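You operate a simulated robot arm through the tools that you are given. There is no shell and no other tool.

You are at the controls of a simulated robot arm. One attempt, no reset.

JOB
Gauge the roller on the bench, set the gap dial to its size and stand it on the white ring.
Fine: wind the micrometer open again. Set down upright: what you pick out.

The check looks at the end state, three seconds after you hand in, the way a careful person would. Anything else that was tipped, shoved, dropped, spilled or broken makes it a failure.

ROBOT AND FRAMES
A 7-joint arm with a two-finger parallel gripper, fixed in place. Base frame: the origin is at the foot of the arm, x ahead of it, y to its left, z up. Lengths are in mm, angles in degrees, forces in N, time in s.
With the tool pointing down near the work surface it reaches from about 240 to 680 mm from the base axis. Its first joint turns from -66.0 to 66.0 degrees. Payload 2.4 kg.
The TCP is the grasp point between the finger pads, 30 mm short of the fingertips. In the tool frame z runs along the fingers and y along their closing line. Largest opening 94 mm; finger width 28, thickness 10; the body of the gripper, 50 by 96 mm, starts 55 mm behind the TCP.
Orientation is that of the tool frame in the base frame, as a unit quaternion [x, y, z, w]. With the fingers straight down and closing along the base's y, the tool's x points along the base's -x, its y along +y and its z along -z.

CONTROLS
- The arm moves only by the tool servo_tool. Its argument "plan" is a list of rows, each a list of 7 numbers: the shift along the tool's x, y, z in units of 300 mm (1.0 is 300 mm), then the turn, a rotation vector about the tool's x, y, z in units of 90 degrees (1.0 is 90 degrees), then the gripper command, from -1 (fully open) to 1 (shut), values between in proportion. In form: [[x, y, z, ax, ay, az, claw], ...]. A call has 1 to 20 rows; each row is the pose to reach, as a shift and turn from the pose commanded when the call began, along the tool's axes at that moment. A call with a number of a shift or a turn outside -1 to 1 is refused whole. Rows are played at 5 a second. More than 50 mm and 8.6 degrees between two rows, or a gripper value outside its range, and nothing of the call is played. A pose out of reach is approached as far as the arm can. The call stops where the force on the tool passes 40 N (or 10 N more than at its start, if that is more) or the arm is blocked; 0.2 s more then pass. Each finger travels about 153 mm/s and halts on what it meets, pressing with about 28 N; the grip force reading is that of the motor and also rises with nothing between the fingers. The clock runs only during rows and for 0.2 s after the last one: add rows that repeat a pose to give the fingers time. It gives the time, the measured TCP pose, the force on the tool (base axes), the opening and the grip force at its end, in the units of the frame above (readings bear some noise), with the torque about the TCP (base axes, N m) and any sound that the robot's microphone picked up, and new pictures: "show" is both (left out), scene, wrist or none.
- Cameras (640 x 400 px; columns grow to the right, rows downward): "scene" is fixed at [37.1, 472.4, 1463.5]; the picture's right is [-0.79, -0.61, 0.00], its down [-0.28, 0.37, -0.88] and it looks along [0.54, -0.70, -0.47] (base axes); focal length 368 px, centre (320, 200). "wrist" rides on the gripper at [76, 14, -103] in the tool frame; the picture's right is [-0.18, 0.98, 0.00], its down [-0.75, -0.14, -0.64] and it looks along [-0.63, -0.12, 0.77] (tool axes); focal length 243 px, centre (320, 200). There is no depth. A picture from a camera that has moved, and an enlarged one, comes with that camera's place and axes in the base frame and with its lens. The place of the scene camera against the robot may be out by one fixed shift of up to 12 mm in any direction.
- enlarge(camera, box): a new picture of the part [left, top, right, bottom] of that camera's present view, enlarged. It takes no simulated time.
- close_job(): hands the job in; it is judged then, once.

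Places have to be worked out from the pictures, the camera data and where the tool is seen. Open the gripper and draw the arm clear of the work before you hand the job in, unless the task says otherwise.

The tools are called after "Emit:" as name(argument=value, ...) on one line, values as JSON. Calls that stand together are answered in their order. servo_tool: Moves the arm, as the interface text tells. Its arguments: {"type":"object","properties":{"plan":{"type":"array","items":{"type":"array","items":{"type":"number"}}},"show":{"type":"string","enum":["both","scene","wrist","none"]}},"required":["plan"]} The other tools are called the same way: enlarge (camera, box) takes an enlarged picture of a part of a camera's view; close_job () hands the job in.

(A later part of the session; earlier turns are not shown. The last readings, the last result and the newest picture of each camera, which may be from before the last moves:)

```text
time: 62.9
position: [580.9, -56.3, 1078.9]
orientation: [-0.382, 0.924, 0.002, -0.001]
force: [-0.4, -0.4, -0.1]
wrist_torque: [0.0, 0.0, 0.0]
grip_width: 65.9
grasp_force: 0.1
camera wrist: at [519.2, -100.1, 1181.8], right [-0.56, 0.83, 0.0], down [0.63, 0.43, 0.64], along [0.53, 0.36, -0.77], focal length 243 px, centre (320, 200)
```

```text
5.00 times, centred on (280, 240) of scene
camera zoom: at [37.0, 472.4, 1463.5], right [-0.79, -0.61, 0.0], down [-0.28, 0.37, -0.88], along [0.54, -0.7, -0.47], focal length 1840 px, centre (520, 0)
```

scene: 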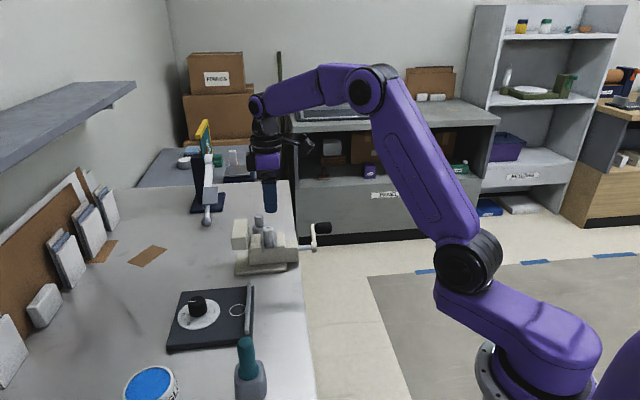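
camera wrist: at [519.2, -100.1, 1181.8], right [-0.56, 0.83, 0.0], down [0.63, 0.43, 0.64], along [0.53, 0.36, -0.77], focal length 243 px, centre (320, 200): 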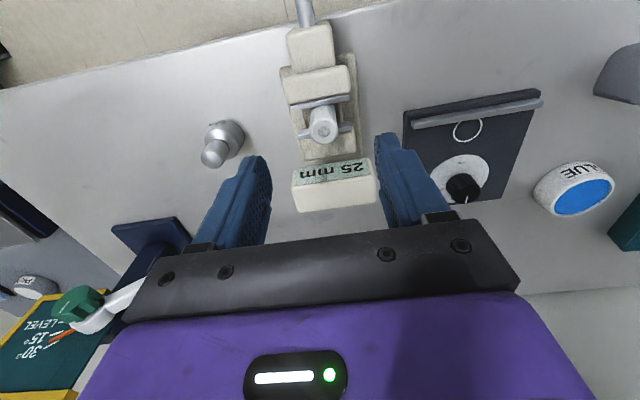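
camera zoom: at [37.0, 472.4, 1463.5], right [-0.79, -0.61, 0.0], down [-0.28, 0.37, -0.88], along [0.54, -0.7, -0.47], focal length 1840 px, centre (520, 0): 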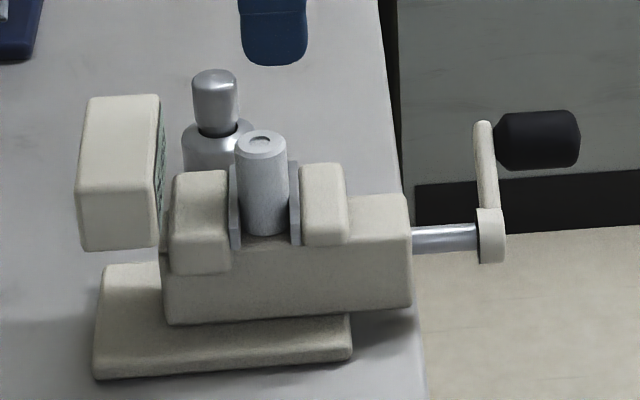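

The display now shows a reading, and the handle has sprung back to about φ = 55°. I'll enlarge the display to read it unambiguously.

Emit:
enlarge(camera="wrist", box=[285, 150, 385, 212])

Emit:
enlarge(camera="wrist", box=[395, 80, 555, 210])

Emit:
enlarge(camera="scene", box=[160, 280, 260, 355])

```text
6.40 times, centred on (335, 181) of wrist
camera zoom: at [519.2, -100.1, 1181.8], right [-0.56, 0.83, 0.0], down [0.63, 0.43, 0.64], along [0.53, 0.36, -0.77], focal length 1553 px, centre (224, 322)
```

zoom: 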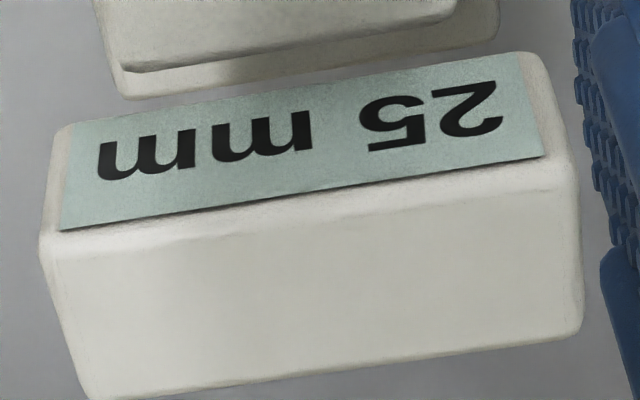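

```text
3.08 times, centred on (475, 145) of wrist
camera zoom: at [519.2, -100.1, 1181.8], right [-0.56, 0.83, 0.0], down [0.63, 0.43, 0.64], along [0.53, 0.36, -0.77], focal length 746 px, centre (-157, 369)
```

zoom: 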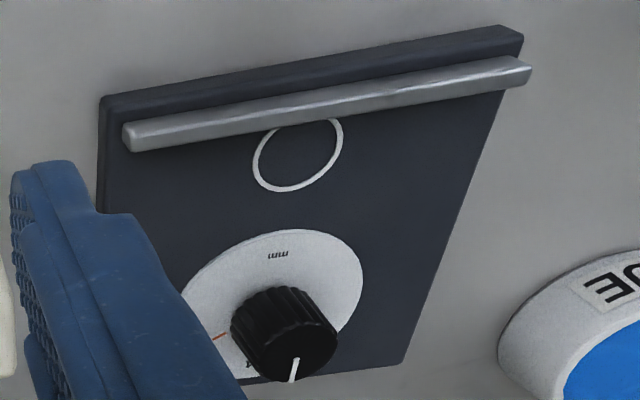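

```text
5.33 times, centred on (210, 318) of scene
camera zoom: at [37.0, 472.4, 1463.5], right [-0.79, -0.61, 0.0], down [-0.28, 0.37, -0.88], along [0.54, -0.7, -0.47], focal length 1962 px, centre (907, -427)
```

zoom: 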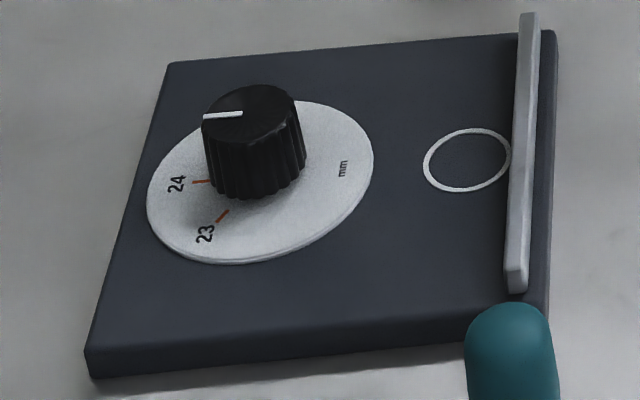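

The display reads 25 mm, so the dial must go to 25; its pointer now seems to be near 24. First I'll wind the micrometer open, so I'm returning above the handle to locate it.

Emit:
servo_tool(plan=[[0.08, -0.015, 0, 0, 0, 0, -0.3], [0.2, -0.04, 0, 0, 0, 0, -0.3], [0.32, -0.065, 0, 0, 0, 0, -0.3], [0.41, -0.085, 0.05, 0, 0, 0, -0.3], [0.443, -0.091, 0.163, 0, 0, 0, -0.3], [0.443, -0.091, 0.163, 0, 0, 0, -0.3]], show="wrist")

Emit:
enlarge(camera="wrist", box=[220, 80, 440, 240])

```text
time: 64.3
position: [508.5, -170.9, 1028.4]
orientation: [-0.383, 0.924, 0.002, -0.001]
force: [-0.5, 0.4, 0.5]
wrist_torque: [-0.04, 0.02, 0.0]
grip_width: 61.2
grasp_force: 0.1
camera wrist: at [445.5, -215.1, 1131.9], right [-0.57, 0.82, 0.0], down [0.63, 0.43, 0.64], along [0.53, 0.36, -0.77], focal length 243 px, centre (320, 200)
```

wrist: 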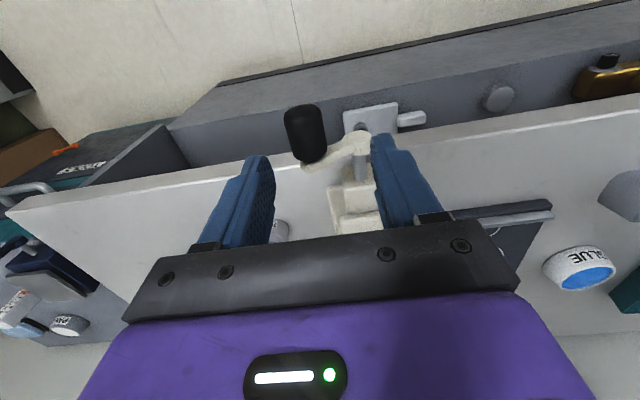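

```text
2.50 times, centred on (330, 160) of wrist
camera zoom: at [445.5, -215.1, 1131.9], right [-0.57, 0.82, 0.0], down [0.63, 0.43, 0.64], along [0.53, 0.36, -0.77], focal length 606 px, centre (295, 300)
```

zoom: 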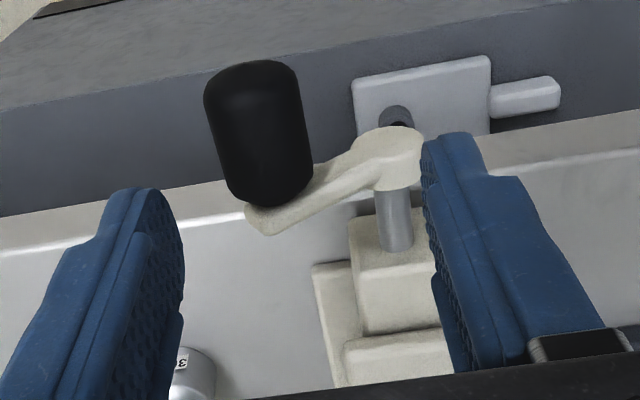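

The handle is at about e = 493, z = 951.5 (φ ≈ 32°), consistent with the fitted circle. I'll lower, grip it and start unwinding counter-clockwise by about 28°.

Emit:
servo_tool(plan=[[0, -0.0423, 0.08, 0, 0, 0, -0.3], [0, -0.0423, 0.16, 0, 0, 0, -0.3], [0, -0.0423, 0.236, 0, 0, 0, -0.3], [0, -0.0423, 0.236, 0, 0, 0, 0.1], [0, -0.0423, 0.236, 0, 0, 0, 0.3], [0, -0.0423, 0.236, 0, 0, 0, 1], [0, -0.0423, 0.236, 0, 0, 0, 1]], show="wrist")

Emit:
enlarge(camera="wrist", box=[220, 80, 440, 240])

```text
time: 65.9
position: [514.6, -177.6, 958.5]
orientation: [-0.383, 0.924, -0.001, 0.001]
force: [7.2, -8.0, 6.2]
wrist_torque: [-0.02, -0.08, 0.04]
grip_width: 29.9
grasp_force: 45.2
camera wrist: at [452.5, -221.6, 1061.4], right [-0.56, 0.83, 0.0], down [0.63, 0.43, 0.64], along [0.53, 0.36, -0.77], focal length 243 px, centre (320, 200)
```

wrist: 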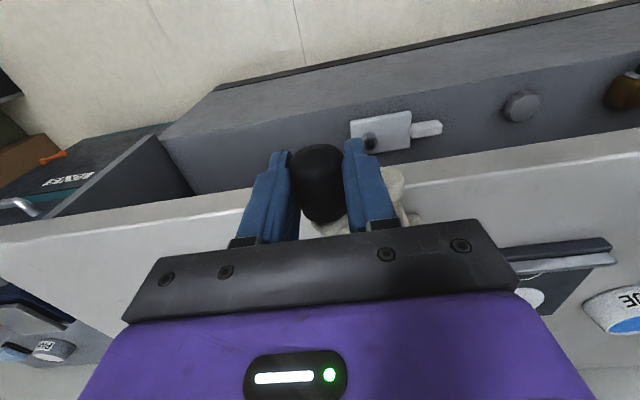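

```text
2.50 times, centred on (330, 160) of wrist
camera zoom: at [452.5, -221.6, 1061.4], right [-0.56, 0.83, 0.0], down [0.63, 0.43, 0.64], along [0.53, 0.36, -0.77], focal length 606 px, centre (295, 300)
```

zoom: 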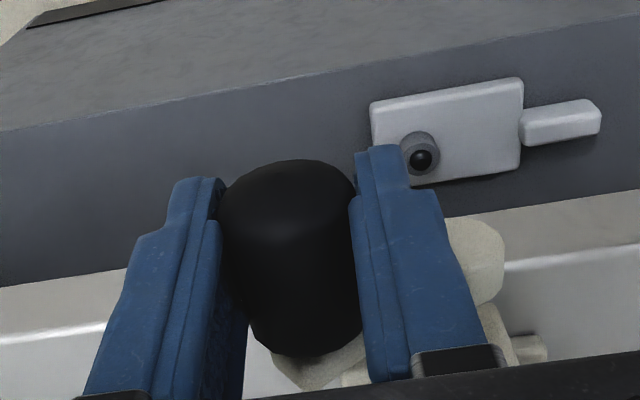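

I'm gripped at e ≈ 489, z ≈ 958 with low force. I'll unwind along the circle to about φ = 75°.

Emit:
servo_tool(plan=[[0.0005, 0.0085, -0.01, 0, 0, 0, 1], [0.001, 0.0177, -0.0207, 0, 0, 0, 1], [0.0017, 0.0347, -0.0357, 0, 0, 0, 1], [0.0024, 0.0535, -0.048, 0, 0, 0, 1], [0.003, 0.074, -0.058, 0, 0, 0, 1], [0.0037, 0.0953, -0.0653, 0, 0, 0, 1], [0.0037, 0.0953, -0.0653, 0, 0, 0, 1]], show="scene")

Emit:
enlarge(camera="scene", box=[235, 200, 355, 280])

```text
time: 67.5
position: [493.3, -157.1, 977.1]
orientation: [-0.383, 0.924, 0.003, -0.002]
force: [9.8, 13.6, -17.7]
wrist_torque: [0.2, -0.18, -0.25]
grip_width: 29.8
grasp_force: 44.8
```

scene: 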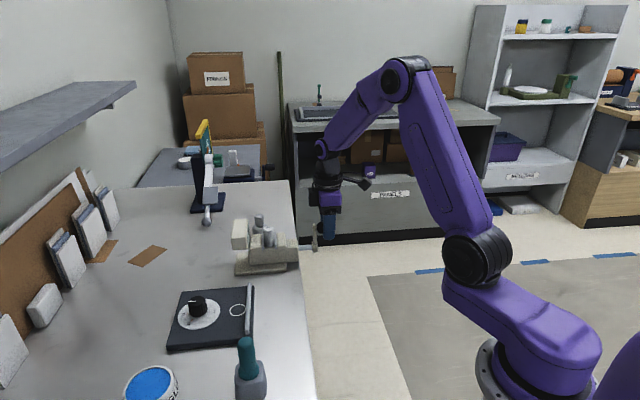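

```text
5.00 times, centred on (295, 240) of scene
camera zoom: at [37.6, 472.7, 1463.4], right [-0.79, -0.61, 0.0], down [-0.29, 0.37, -0.88], along [0.54, -0.7, -0.47], focal length 1840 px, centre (445, 0)
```

zoom: 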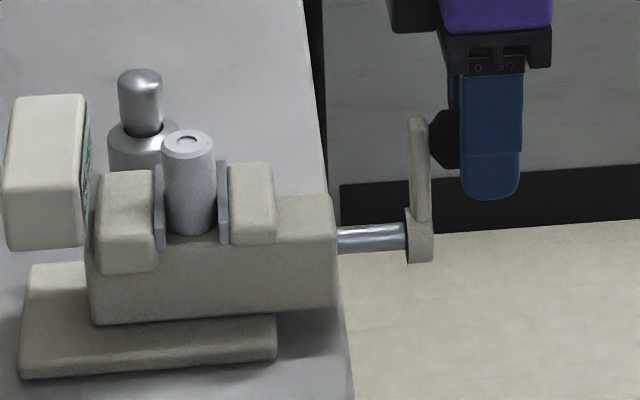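

It's turning but with some radial stress. For the top section I'll loosen to a cage and push sideways, which needs little force.

Emit:
servo_tool(plan=[[-0.003, 0, 0, 0, 0, 0, 0.298], [-0.003, 0.022, -0.002, 0, 0, 0, 0.298], [-0.003, 0.0447, -0.003, 0, 0, 0, 0.298], [-0.002, 0.067, -0.001, 0, 0, 0, 0.298], [-0.0015, 0.089, 0.003, 0, 0, 0, 0.298], [-0.001, 0.11, 0.0105, 0, 0, 0, 0.298], [0, 0.1303, 0.02, 0, 0, 0, 0.298], [0.001, 0.149, 0.033, 0, 0, 0, 0.298], [0.0015, 0.166, 0.0473, 0, 0, 0, 0.298], [0.0015, 0.166, 0.0473, 0, 0, 0, 0.298]])

Emit:
enlarge(camera="wrist", box=[220, 80, 440, 240])

Emit:
enlarge(camera="scene", box=[235, 200, 355, 280])

```text
time: 69.7
position: [457.4, -123.4, 964.4]
orientation: [-0.382, 0.924, 0.002, -0.001]
force: [0.5, -1.8, -0.1]
wrist_torque: [0.0, -0.05, -0.08]
grip_width: 34.4
grasp_force: 1.0
camera wrist: at [396.0, -168.6, 1068.3], right [-0.56, 0.83, 0.0], down [0.63, 0.43, 0.64], along [0.53, 0.36, -0.77], focal length 243 px, centre (320, 200)
```

scene: 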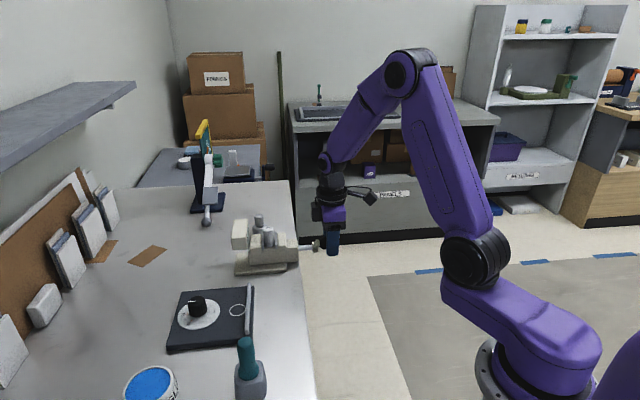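
wrist: 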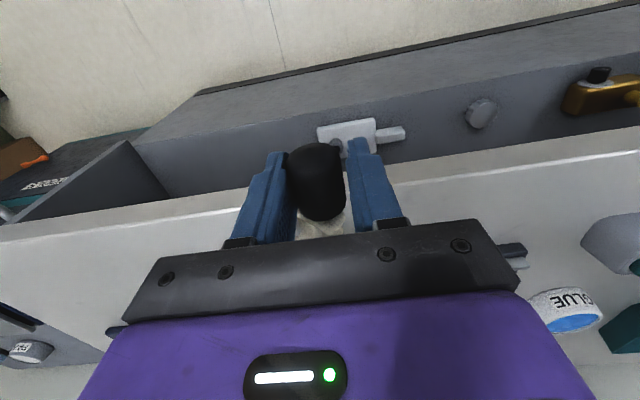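

```text
2.50 times, centred on (330, 160) of wrist
camera zoom: at [396.0, -168.6, 1068.3], right [-0.56, 0.83, 0.0], down [0.63, 0.43, 0.64], along [0.53, 0.36, -0.77], focal length 606 px, centre (295, 300)
```

zoom: 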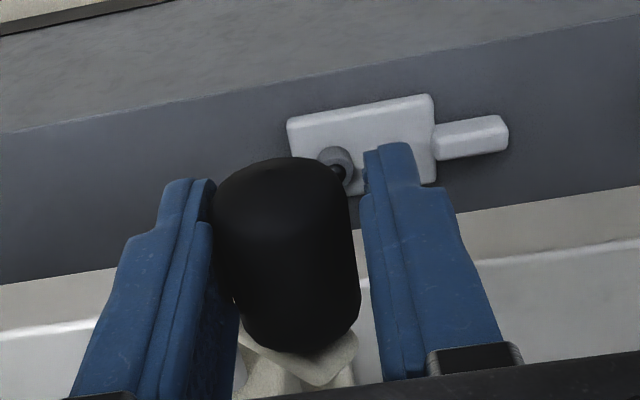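

```text
5.00 times, centred on (295, 240) of scene
camera zoom: at [37.1, 472.3, 1463.6], right [-0.79, -0.61, 0.0], down [-0.28, 0.37, -0.88], along [0.54, -0.7, -0.47], focal length 1840 px, centre (445, 0)
```

zoom: 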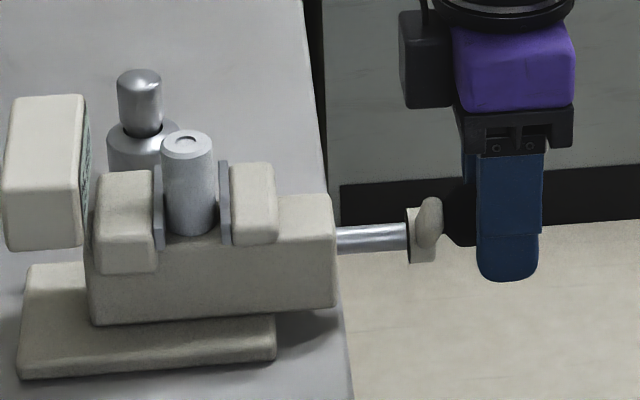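

That worked with only about 2 N. Now I'll grip for the left side, where the motion is vertical, and go from 135° to 225°.

Emit:
servo_tool(plan=[[0, -0.0083, 0, 0, 0, 0, 0.298], [0, -0.0083, 0, 0, 0, 0, 1], [0, -0.0083, 0, 0, 0, 0, 1], [0.0007, 0.0067, 0.017, 0, 0, 0, 1], [0.0014, 0.019, 0.0358, 0, 0, 0, 1], [0.002, 0.029, 0.056, 0, 0, 0, 1], [0.0027, 0.0364, 0.0777, 0, 0, 0, 1], [0.0034, 0.041, 0.0997, 0, 0, 0, 1], [0.004, 0.0424, 0.1223, 0, 0, 0, 1], [0.0047, 0.041, 0.145, 0, 0, 0, 1], [0.0054, 0.0364, 0.167, 0, 0, 0, 1], [0.006, 0.029, 0.1887, 0, 0, 0, 1], [0.0067, 0.019, 0.2088, 0, 0, 0, 1], [0.0074, 0.0067, 0.2277, 0, 0, 0, 1], [0.008, -0.0083, 0.2447, 0, 0, 0, 1], [0.008, -0.0083, 0.2447, 0, 0, 0, 1]])

Emit:
enlarge(camera="scene", box=[235, 200, 355, 280])

```text
time: 73.1
position: [460.0, -129.7, 892.1]
orientation: [-0.382, 0.924, -0.002, 0.002]
force: [10.3, -19.4, 28.5]
wrist_torque: [-0.11, -0.2, 0.63]
grip_width: 28.7
grasp_force: 45.2
camera wrist: at [397.4, -174.1, 995.1], right [-0.56, 0.83, 0.0], down [0.63, 0.43, 0.65], along [0.53, 0.36, -0.76], focal length 243 px, centre (320, 200)
```

scene: 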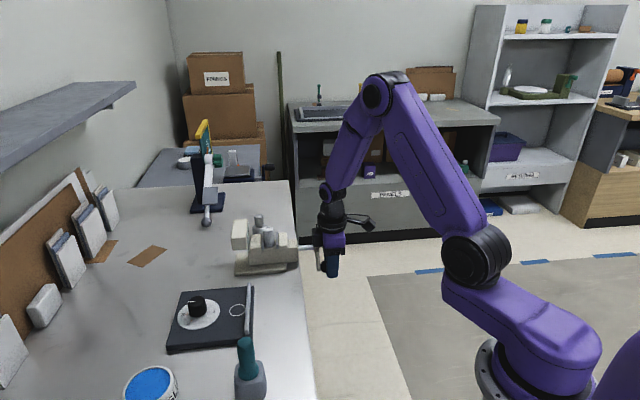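
wrist: 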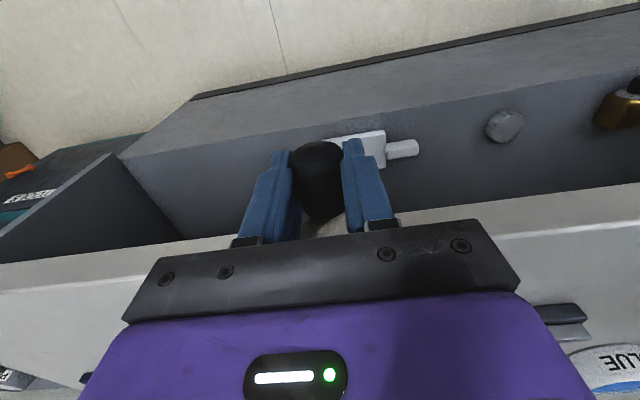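

```text
5.00 times, centred on (295, 240) of scene
camera zoom: at [36.9, 472.0, 1463.7], right [-0.79, -0.61, 0.0], down [-0.28, 0.37, -0.88], along [0.54, -0.7, -0.47], focal length 1840 px, centre (445, 0)
```

zoom: 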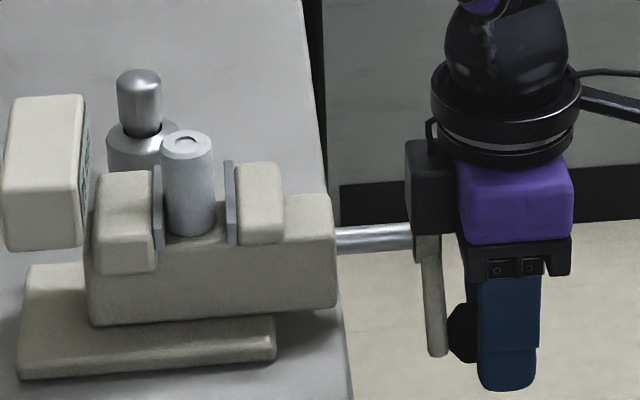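

The jaw has opened about 5 mm. For the bottom section I'll loosen to a cage again, shift 5 mm outward and sit slightly higher to keep the gripper body off the hub, then push across to the right.

Emit:
servo_tool(plan=[[0, 0, 0, 0, 0, 0, 0.298], [0.01, 0, -0.012, 0, 0, 0, 0.298], [0.0167, -0.0145, 0.001, 0, 0, 0, 0.298], [0.0167, -0.0287, 0.0107, 0, 0, 0, 0.298], [0.0167, -0.049, 0.021, 0, 0, 0, 0.298], [0.018, -0.0707, 0.028, 0, 0, 0, 0.298], [0.018, -0.093, 0.0325, 0, 0, 0, 0.298], [0.019, -0.1153, 0.034, 0, 0, 0, 0.298], [0.019, -0.138, 0.0325, 0, 0, 0, 0.298], [0.02, -0.16, 0.028, 0, 0, 0, 0.298], [0.021, -0.182, 0.021, 0, 0, 0, 0.298], [0.022, -0.202, 0.0107, 0, 0, 0, 0.298], [0.023, -0.2267, -0.0063, 0, 0, 0, 0.298], [0.023, -0.2267, -0.0063, 0, 0, 0, 0.298]])

Emit:
enlarge(camera="wrist", box=[220, 80, 440, 240])

Emit:
enlarge(camera="scene", box=[235, 200, 355, 280])

```text
time: 76.1
position: [499.4, -181.0, 892.7]
orientation: [-0.383, 0.924, 0.002, -0.001]
force: [0.4, 4.0, -0.1]
wrist_torque: [0.06, 0.01, -0.1]
grip_width: 34.8
grasp_force: 1.6
camera wrist: at [437.2, -225.6, 994.6], right [-0.56, 0.83, 0.0], down [0.63, 0.43, 0.64], along [0.53, 0.36, -0.77], focal length 243 px, centre (320, 200)
```

scene: 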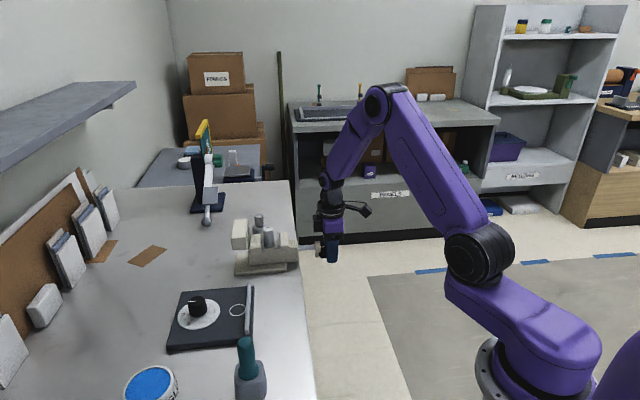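
wrist: 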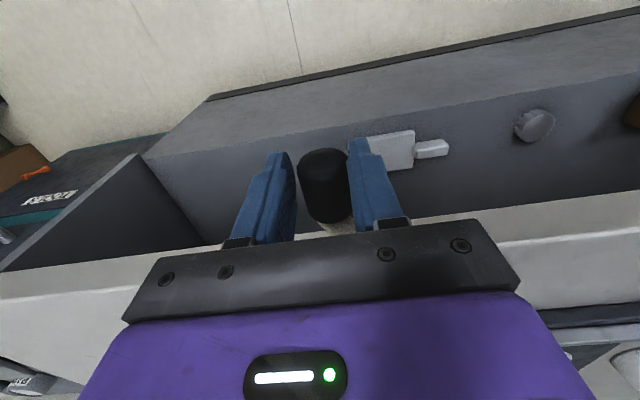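

```text
2.50 times, centred on (330, 160) of wrist
camera zoom: at [437.2, -225.6, 994.6], right [-0.56, 0.83, 0.0], down [0.63, 0.43, 0.64], along [0.53, 0.36, -0.77], focal length 606 px, centre (295, 300)
```

zoom: 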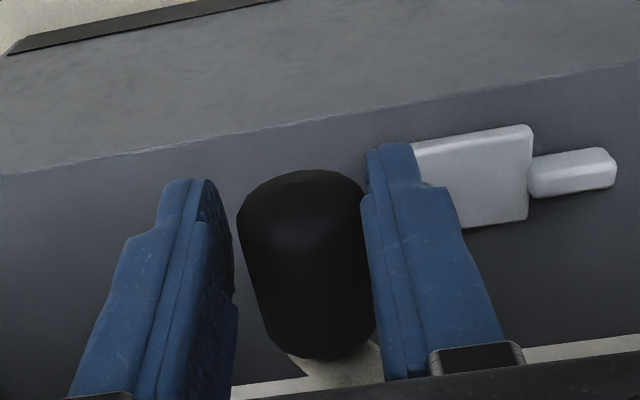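

```text
5.00 times, centred on (295, 240) of scene
camera zoom: at [37.1, 472.5, 1463.5], right [-0.79, -0.61, 0.0], down [-0.28, 0.37, -0.88], along [0.54, -0.7, -0.47], focal length 1840 px, centre (445, 0)
```

zoom: 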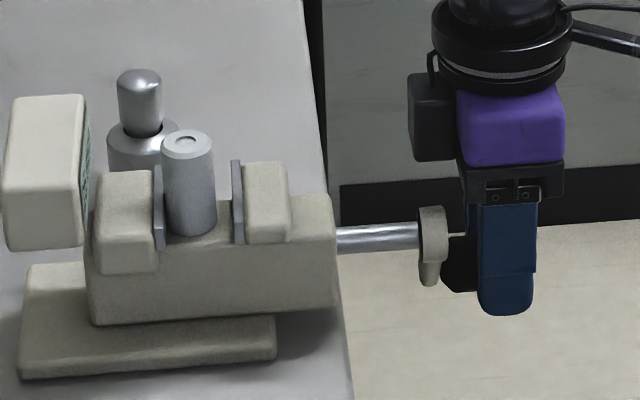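

The jaw gap is about 34 mm now. I'll grip again for the right side and go up from -55° to 45°, continuing toward the original opening.

Emit:
servo_tool(plan=[[0, 0.0083, 0.0167, 0, 0, 0, 0.298], [0, 0.0083, 0.0167, 0, 0, 0, 1], [0, 0.0083, 0.0167, 0, 0, 0, 1], [0.0007, -0.0147, -0.0026, 0, 0, 0, 1], [0.0014, -0.0297, -0.0196, 0, 0, 0, 1], [0.002, -0.042, -0.0385, 0, 0, 0, 1], [0.0027, -0.052, -0.0586, 0, 0, 0, 1], [0.0034, -0.0594, -0.0803, 0, 0, 0, 1], [0.004, -0.064, -0.1023, 0, 0, 0, 1], [0.0047, -0.0654, -0.125, 0, 0, 0, 1], [0.0054, -0.064, -0.1476, 0, 0, 0, 1], [0.006, -0.0594, -0.1696, 0, 0, 0, 1], [0.0067, -0.052, -0.1913, 0, 0, 0, 1], [0.0074, -0.042, -0.2115, 0, 0, 0, 1], [0.008, -0.0297, -0.2303, 0, 0, 0, 1], [0.0087, -0.0147, -0.2473, 0, 0, 0, 1], [0.0087, -0.0147, -0.2473, 0, 0, 0, 0.298], [0.0087, -0.0147, -0.2473, 0, 0, 0, 0.298]])

Emit:
enlarge(camera="wrist", box=[220, 80, 440, 240])

Emit:
enlarge(camera="scene", box=[235, 200, 355, 280])

```text
time: 79.9
position: [503.2, -186.9, 966.0]
orientation: [-0.383, 0.924, 0.001, 0.001]
force: [0.2, -0.5, 0.6]
wrist_torque: [0.01, 0.04, -0.02]
grip_width: 32.9
grasp_force: 0.1
camera wrist: at [441.5, -230.0, 1069.6], right [-0.57, 0.82, 0.0], down [0.63, 0.43, 0.64], along [0.53, 0.36, -0.77], focal length 243 px, centre (320, 200)
```

scene: 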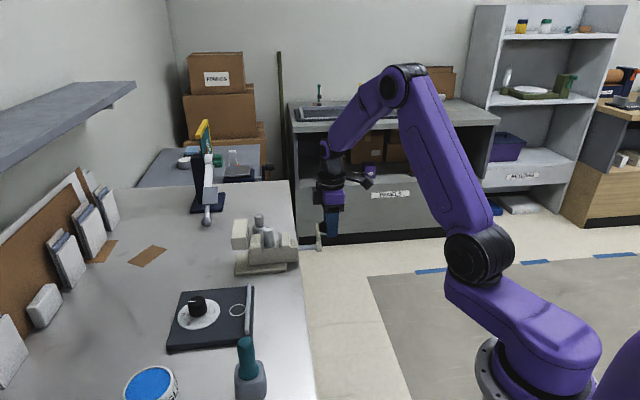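
wrist: 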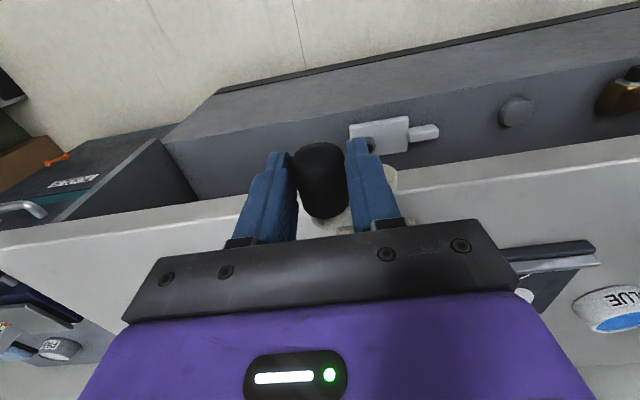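

```text
2.50 times, centred on (330, 160) of wrist
camera zoom: at [441.5, -230.0, 1069.6], right [-0.57, 0.82, 0.0], down [0.63, 0.43, 0.64], along [0.53, 0.36, -0.77], focal length 606 px, centre (295, 300)
```

zoom: 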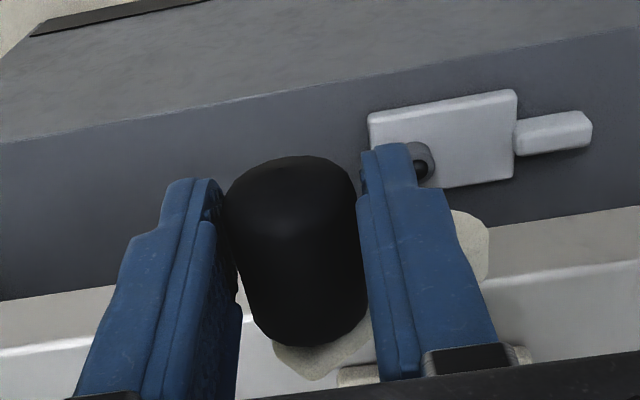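

```text
5.00 times, centred on (295, 240) of scene
camera zoom: at [37.1, 472.4, 1463.5], right [-0.79, -0.61, 0.0], down [-0.28, 0.37, -0.88], along [0.54, -0.7, -0.47], focal length 1840 px, centre (445, 0)
```

zoom: 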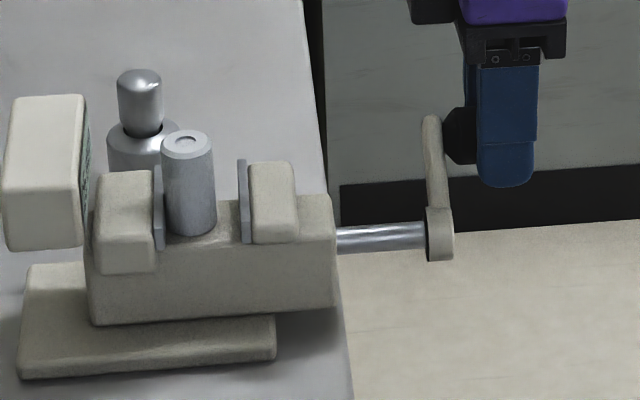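

Going smoothly. I'll combine the caged push across the top with the gripped left-side section in one call.

Emit:
servo_tool(plan=[[0.001, 0.0497, -0.029, 0, 0, 0, 0.298], [0.0025, 0.0917, -0.0463, 0, 0, 0, 0.298], [0.004, 0.1363, -0.0523, 0, 0, 0, 0.298], [0.005, 0.181, -0.0463, 0, 0, 0, 0.298], [0.0065, 0.223, -0.029, 0, 0, 0, 0.298], [0.008, 0.2587, -0.0017, 0, 0, 0, 0.298], [0.008, 0.2587, -0.0017, 0, 0, 0, 0.298], [0.008, 0.252, -0.0017, 0, 0, 0, 1], [0.008, 0.252, -0.0017, 0, 0, 0, 1], [0.009, 0.2713, 0.0213, 0, 0, 0, 1], [0.01, 0.2863, 0.0476, 0, 0, 0, 1], [0.011, 0.2967, 0.076, 0, 0, 0, 1], [0.012, 0.302, 0.1056, 0, 0, 0, 1], [0.0125, 0.302, 0.1356, 0, 0, 0, 1], [0.0135, 0.2967, 0.1653, 0, 0, 0, 1], [0.0145, 0.2863, 0.1936, 0, 0, 0, 1], [0.015, 0.2713, 0.22, 0, 0, 0, 1], [0.016, 0.252, 0.243, 0, 0, 0, 1], [0.016, 0.252, 0.243, 0, 0, 0, 0.298], [0.016, 0.252, 0.243, 0, 0, 0, 0.298]])

Emit:
enlarge(camera="wrist", box=[220, 80, 440, 240])

Emit:
enlarge(camera="scene", box=[235, 200, 355, 280])

```text
time: 83.2
position: [439.9, -131.9, 917.8]
orientation: [-0.381, 0.924, -0.003, 0.003]
force: [-1.3, -4.9, -2.3]
wrist_torque: [0.05, -0.11, 0.26]
grip_width: 28.1
grasp_force: 44.6
stopped in row 16: the force on the tool passed its limit at 42 N (the readings are from after the stop); the commanded pose is now the measured one
camera wrist: at [376.7, -175.1, 1020.3], right [-0.56, 0.83, -0.01], down [0.63, 0.43, 0.65], along [0.54, 0.36, -0.76], focal length 243 px, centre (320, 200)
```

scene: 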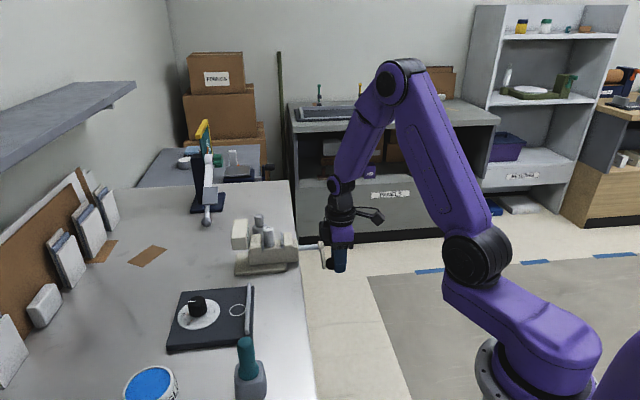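
wrist: 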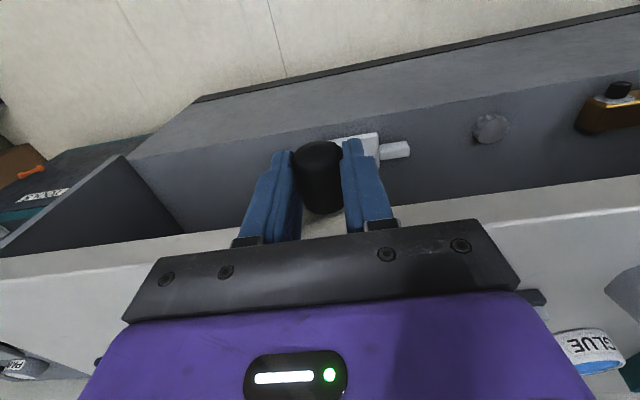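

```text
2.50 times, centred on (330, 160) of wrist
camera zoom: at [376.7, -175.1, 1020.3], right [-0.56, 0.83, -0.01], down [0.63, 0.43, 0.65], along [0.54, 0.36, -0.76], focal length 606 px, centre (295, 300)
```

zoom: 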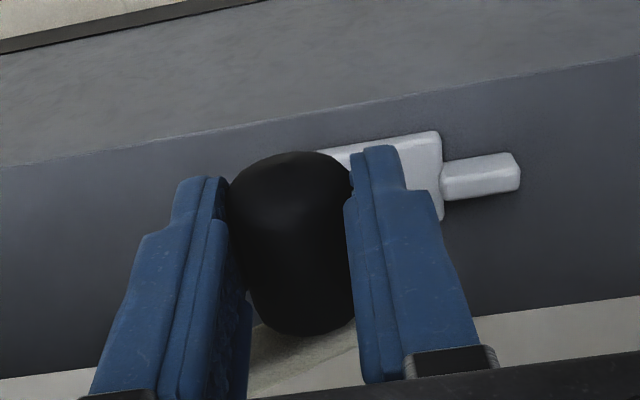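

```text
5.00 times, centred on (295, 240) of scene
camera zoom: at [37.0, 472.3, 1463.6], right [-0.79, -0.61, 0.0], down [-0.28, 0.37, -0.88], along [0.54, -0.7, -0.47], focal length 1840 px, centre (445, 0)
```

zoom: 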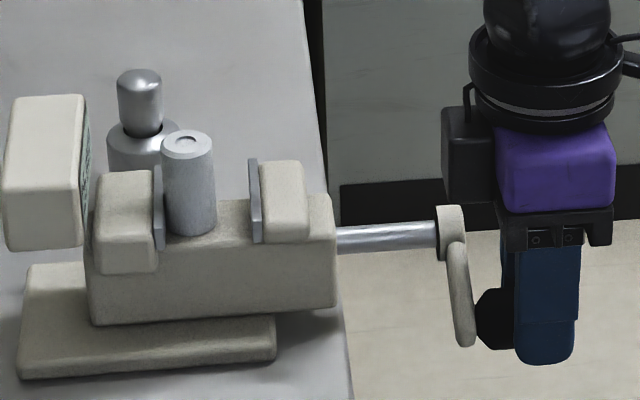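

The grip slipped a bit on the left side, but the jaw gap is about 43 mm, near the original opening. I'll loosen to a cage and push through the bottom to bring the handle back to about its starting angle.

Emit:
servo_tool(plan=[[0, 0, 0, 0, 0, 0, 0.298], [0, 0, 0, 0, 0, 0, 0.298], [0, -0.008, 0.022, 0, 0, 0, 0.298], [0, -0.0193, 0.0473, 0, 0, 0, 0.298], [0, -0.035, 0.0657, 0, 0, 0, 0.298], [0.001, -0.052, 0.081, 0, 0, 0, 0.298], [0.0015, -0.0707, 0.093, 0, 0, 0, 0.298], [0.002, -0.091, 0.103, 0, 0, 0, 0.298], [0.0025, -0.1127, 0.1103, 0, 0, 0, 0.298], [0.003, -0.135, 0.115, 0, 0, 0, 0.298], [0.0035, -0.1573, 0.1163, 0, 0, 0, 0.298], [0.004, -0.18, 0.115, 0, 0, 0, 0.298], [0.0045, -0.202, 0.1103, 0, 0, 0, 0.298], [0.005, -0.223, 0.103, 0, 0, 0, 0.298], [0.0055, -0.244, 0.093, 0, 0, 0, 0.298], [0.0055, -0.244, 0.093, 0, 0, 0, 0.298]])

Emit:
enlarge(camera="wrist", box=[220, 80, 440, 240])

Emit:
enlarge(camera="scene", box=[235, 200, 355, 280])

```text
time: 86.5
position: [491.1, -184.0, 891.8]
orientation: [-0.38, 0.925, -0.003, 0.004]
force: [-3.7, 0.2, -0.7]
wrist_torque: [-0.01, 0.09, 0.09]
grip_width: 34.7
grasp_force: 3.0
camera wrist: at [427.9, -227.5, 994.5], right [-0.56, 0.83, -0.01], down [0.63, 0.43, 0.65], along [0.54, 0.36, -0.76], focal length 243 px, centre (320, 200)
```

scene: 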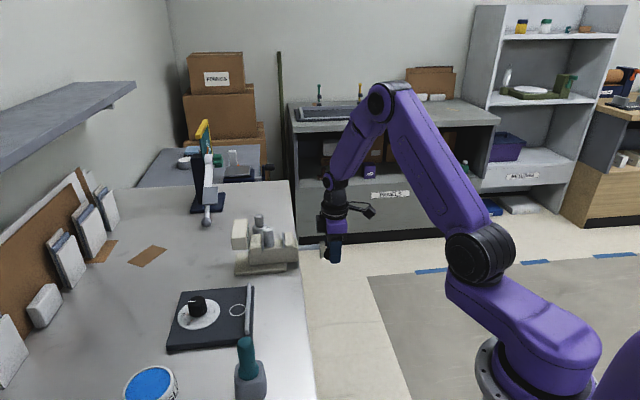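
wrist: 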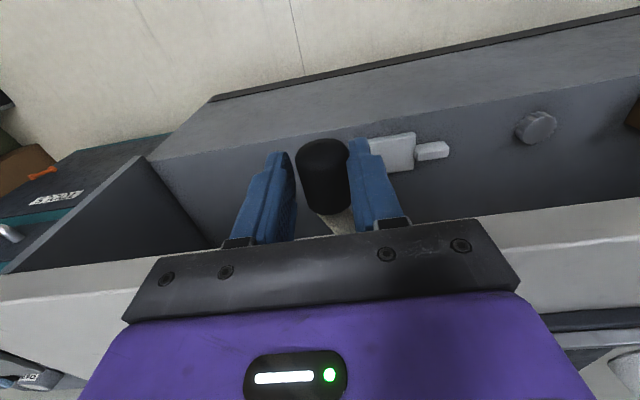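

```text
2.50 times, centred on (330, 160) of wrist
camera zoom: at [427.9, -227.5, 994.5], right [-0.56, 0.83, -0.01], down [0.63, 0.43, 0.65], along [0.54, 0.36, -0.76], focal length 606 px, centre (295, 300)
```

zoom: 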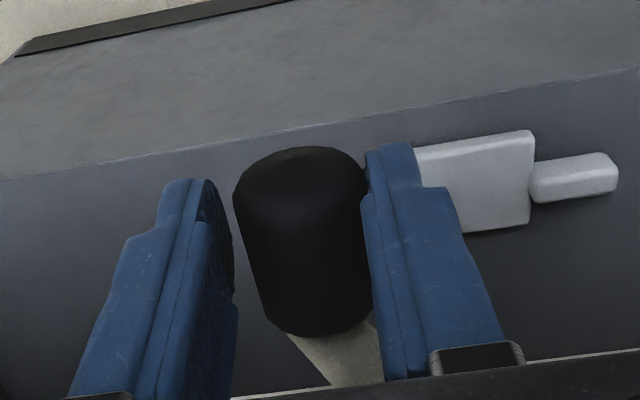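

```text
5.00 times, centred on (295, 240) of scene
camera zoom: at [37.0, 472.4, 1463.5], right [-0.79, -0.61, 0.0], down [-0.28, 0.37, -0.88], along [0.54, -0.7, -0.47], focal length 1840 px, centre (445, 0)
```

zoom: 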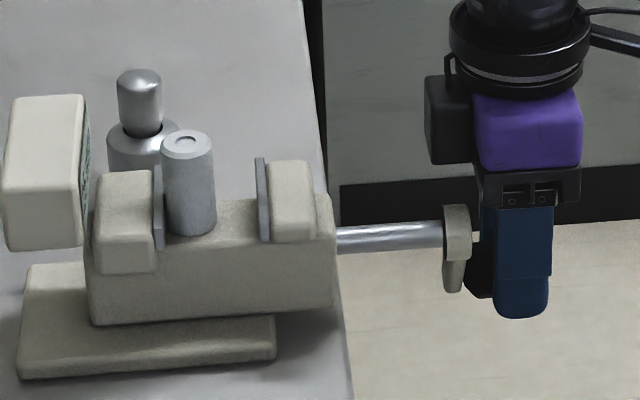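

The jaw is back at its original opening. I'll open the fingers, rise clear and fly over to the dial plate to inspect the dial from above.

Emit:
servo_tool(plan=[[0, 0, 0, 0, 0, 0, -0.3], [0, 0, -0.05, 0, 0, 0, -0.3], [0, 0, -0.18, -0.0055, 0.0032, -0.0037, -0.3], [0, 0, -0.32, -0.0055, 0.0032, -0.0037, -0.3], [0, 0, -0.46, -0.0055, 0.0032, -0.0037, -0.3], [0, 0, -0.56, -0.0055, 0.0032, -0.0037, -0.3], [-0.11, 0.08, -0.56, -0.0055, 0.0032, -0.0037, -0.3], [-0.23, 0.165, -0.56, -0.0055, 0.0032, -0.0037, -0.3], [-0.35, 0.25, -0.56, -0.0055, 0.0032, -0.0037, -0.3], [-0.47, 0.335, -0.56, -0.0055, 0.0032, -0.0037, -0.3], [-0.59, 0.42, -0.56, -0.0055, 0.0032, -0.0037, -0.3], [-0.71, 0.505, -0.56, -0.0055, 0.0032, -0.0037, -0.3], [-0.83, 0.59, -0.56, -0.0055, 0.0032, -0.0037, -0.3], [-0.92, 0.65, -0.56, -0.0055, 0.0032, -0.0037, -0.3], [-0.95, 0.672, -0.56, -0.0055, 0.0032, -0.0037, -0.3], [-0.95, 0.672, -0.56, -0.0055, 0.0032, -0.0037, -0.3]])

Emit:
enlarge(camera="wrist", box=[220, 40, 440, 200])

```text
time: 90.0
position: [547.7, 161.3, 1058.3]
orientation: [-0.383, 0.924, -0.001, -0.001]
force: [0.0, 0.1, -0.2]
wrist_torque: [-0.01, 0.0, -0.02]
grip_width: 61.4
grasp_force: 0.1
camera wrist: at [485.7, 117.5, 1162.2], right [-0.57, 0.82, 0.0], down [0.63, 0.44, 0.64], along [0.53, 0.36, -0.77], focal length 243 px, centre (320, 200)
```

scene: 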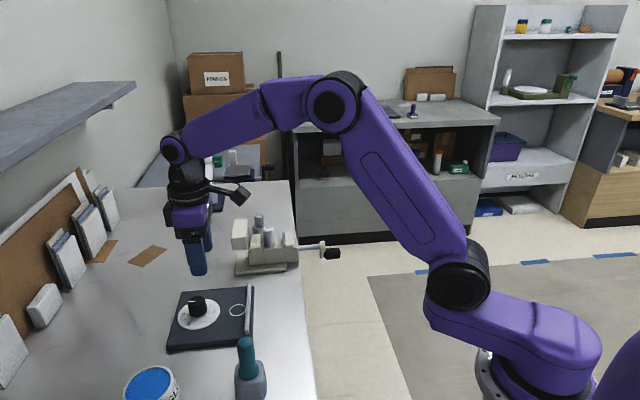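
wrist: 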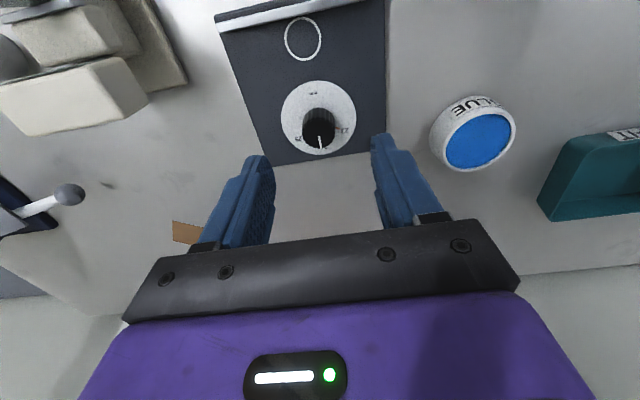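

```text
2.50 times, centred on (330, 120) of wrist
camera zoom: at [485.7, 117.5, 1162.2], right [-0.57, 0.82, 0.0], down [0.63, 0.44, 0.64], along [0.53, 0.36, -0.77], focal length 606 px, centre (295, 400)
```

zoom: 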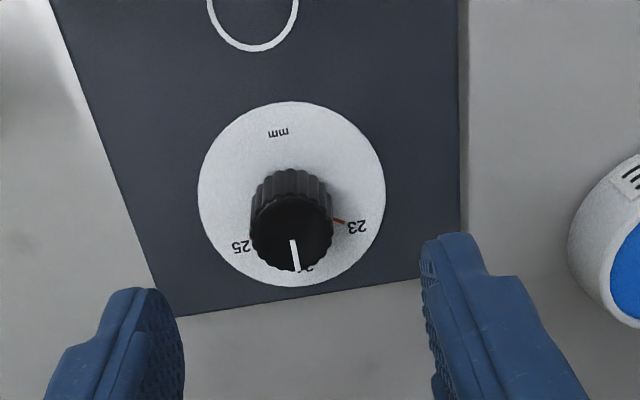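

The view is clear: the pointer points straight at 24 (image-down, +w), 25 is to the lower left and 23 to the lower right. I'll move the camera more overhead to measure the 25 tick angle.

Emit:
servo_tool(plan=[[-0.08, -0.01, 0, 0, 0, 0, -0.3], [-0.16, -0.02, 0, 0, 0, 0, -0.3], [-0.245, -0.023, 0, 0, 0, 0, -0.3], [-0.245, -0.023, 0, 0, 0, 0, -0.3]], show="wrist")

Emit:
enlarge(camera="wrist", box=[250, 0, 400, 110])

```text
time: 91.0
position: [605.8, 207.5, 1060.0]
orientation: [-0.384, 0.924, -0.001, -0.001]
force: [-0.5, 0.4, 0.5]
wrist_torque: [-0.01, -0.02, -0.01]
grip_width: 60.9
grasp_force: 0.0
camera wrist: at [544.2, 163.2, 1162.9], right [-0.57, 0.82, 0.0], down [0.63, 0.43, 0.64], along [0.53, 0.36, -0.77], focal length 243 px, centre (320, 200)
```

wrist: 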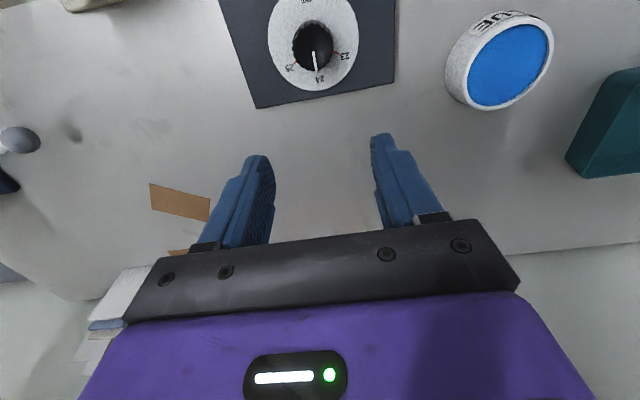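

```text
3.64 times, centred on (325, 55) of wrist
camera zoom: at [544.2, 163.2, 1162.9], right [-0.57, 0.82, 0.0], down [0.63, 0.43, 0.64], along [0.53, 0.36, -0.77], focal length 882 px, centre (302, 727)
```

zoom: 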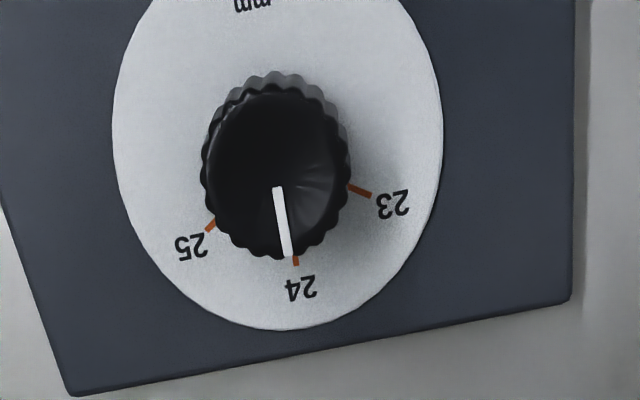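

The ticks are about 58.5° apart, and the dial axis is at about (576.4, 176.6) with its face at z ≈ 883. The knob must turn clockwise (seen from above) by about 58.5°. I'll move over the knob and descend part-way to check centring.

Emit:
servo_tool(plan=[[0.05, -0.001, 0.05, 0, 0, 0, -0.3], [0.1, -0.002, 0.12, 0, 0, 0, -0.3], [0.142, -0.0035, 0.2, 0, 0, 0, -0.3], [0.142, -0.0035, 0.28, 0, 0, 0, -0.3], [0.142, -0.0035, 0.32, 0, 0, 0, -0.3], [0.142, -0.0035, 0.32, 0, 0, 0, -0.3]])

Emit:
enlarge(camera="wrist", box=[220, 60, 440, 220])

Emit:
enlarge(camera="scene", box=[150, 270, 270, 350])

```text
time: 92.3
position: [577.9, 176.4, 961.9]
orientation: [-0.384, 0.923, 0.0, -0.001]
force: [-0.6, 0.2, -0.3]
wrist_torque: [-0.01, -0.02, 0.0]
grip_width: 61.0
grasp_force: 0.0
camera wrist: at [515.5, 133.2, 1065.1], right [-0.57, 0.82, 0.0], down [0.63, 0.44, 0.64], along [0.53, 0.36, -0.77], focal length 243 px, centre (320, 200)
```

scene: 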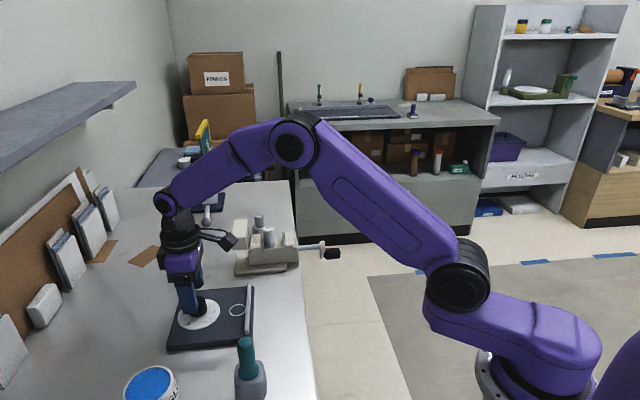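
wrist: 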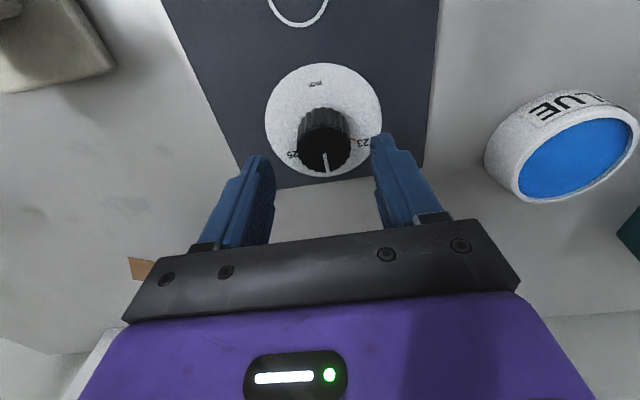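

```text
2.50 times, centred on (330, 140) of wrist
camera zoom: at [515.5, 133.2, 1065.1], right [-0.57, 0.82, 0.0], down [0.63, 0.44, 0.64], along [0.53, 0.36, -0.77], focal length 606 px, centre (295, 350)
```

zoom: 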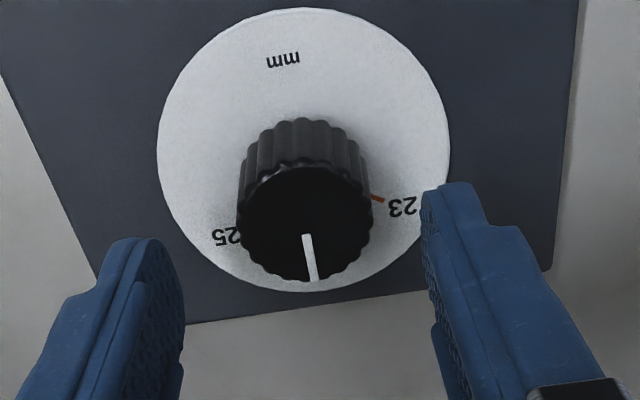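

```text
5.00 times, centred on (210, 310) of scene
camera zoom: at [37.1, 472.4, 1463.5], right [-0.79, -0.61, 0.0], down [-0.28, 0.37, -0.88], along [0.54, -0.7, -0.47], focal length 1840 px, centre (870, -350)
```

zoom: 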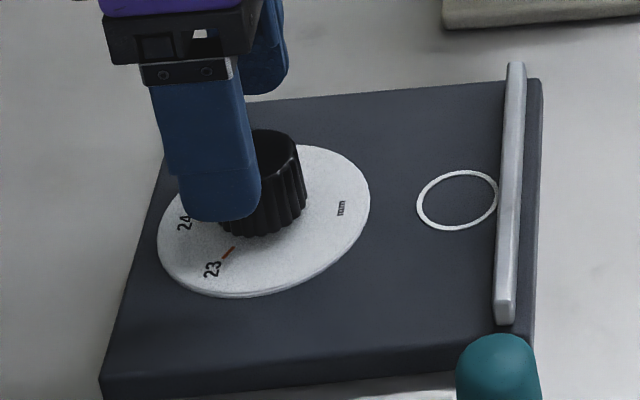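

The knob centre is about 2 mm ahead and 1.7 mm to the side of the TCP. I'll correct, descend to z ≈ 920 and check again.

Emit:
servo_tool(plan=[[-0.0073, 0.0057, 0.05, 0, 0, 0, -0.3], [-0.0073, 0.0057, 0.1, 0, 0, 0, -0.3], [-0.0073, 0.0057, 0.138, 0, 0, 0, -0.3], [-0.0073, 0.0057, 0.138, 0, 0, 0, -0.3]])

Emit:
enlarge(camera="wrist", box=[220, 80, 440, 240])

Emit:
enlarge(camera="scene", box=[150, 270, 270, 350])

```text
time: 93.2
position: [577.9, 179.2, 927.7]
orientation: [-0.385, 0.923, -0.002, 0.0]
force: [-2.3, -2.9, 7.4]
wrist_torque: [0.1, 0.18, 0.15]
grip_width: 61.2
grasp_force: 0.1
stopped in row 4: the force on the tool passed its limit at 55 N (the readings are from after the stop); the commanded pose is now the measured one
camera wrist: at [515.6, 135.6, 1029.0], right [-0.57, 0.82, 0.0], down [0.63, 0.44, 0.64], along [0.53, 0.36, -0.77], focal length 243 px, centre (320, 200)
```

scene: 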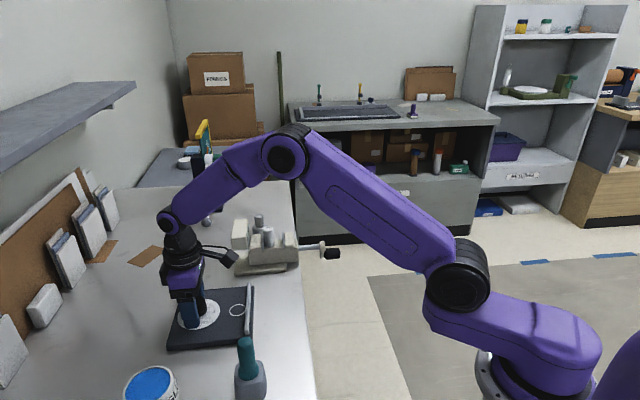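
wrist: 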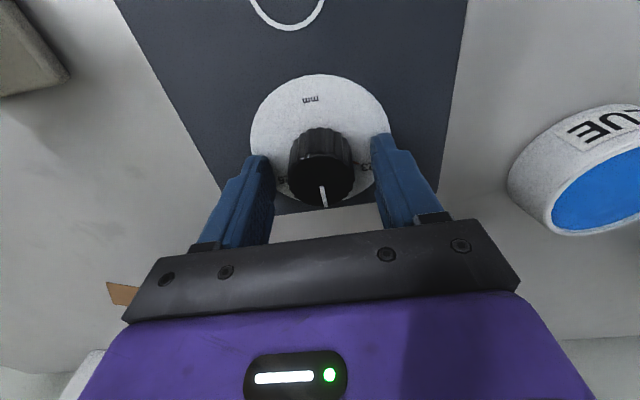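

```text
2.50 times, centred on (330, 160) of wrist
camera zoom: at [515.6, 135.6, 1029.0], right [-0.57, 0.82, 0.0], down [0.63, 0.44, 0.64], along [0.53, 0.36, -0.77], focal length 606 px, centre (295, 300)
```

zoom: 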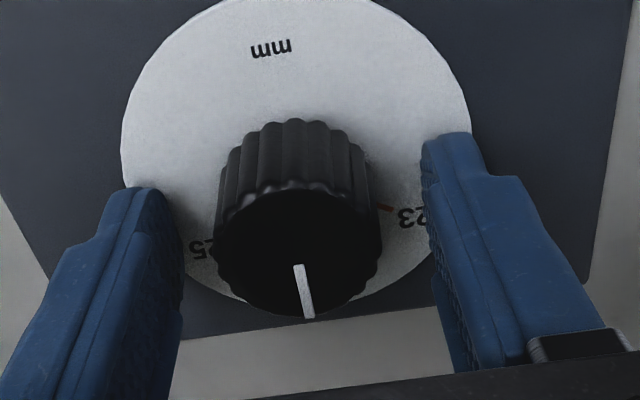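

```text
5.00 times, centred on (210, 310) of scene
camera zoom: at [36.9, 472.3, 1463.6], right [-0.79, -0.61, 0.0], down [-0.28, 0.37, -0.88], along [0.54, -0.7, -0.47], focal length 1840 px, centre (870, -350)
```

zoom: 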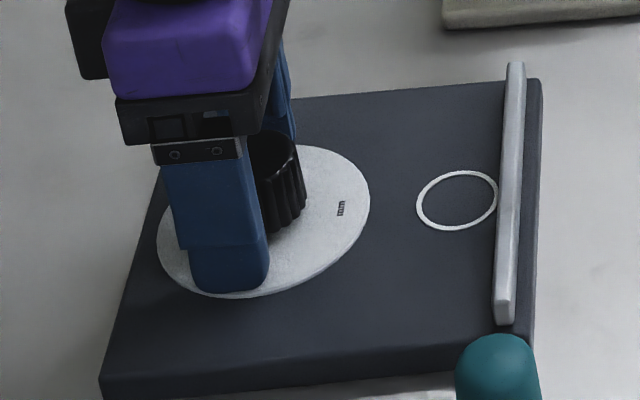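

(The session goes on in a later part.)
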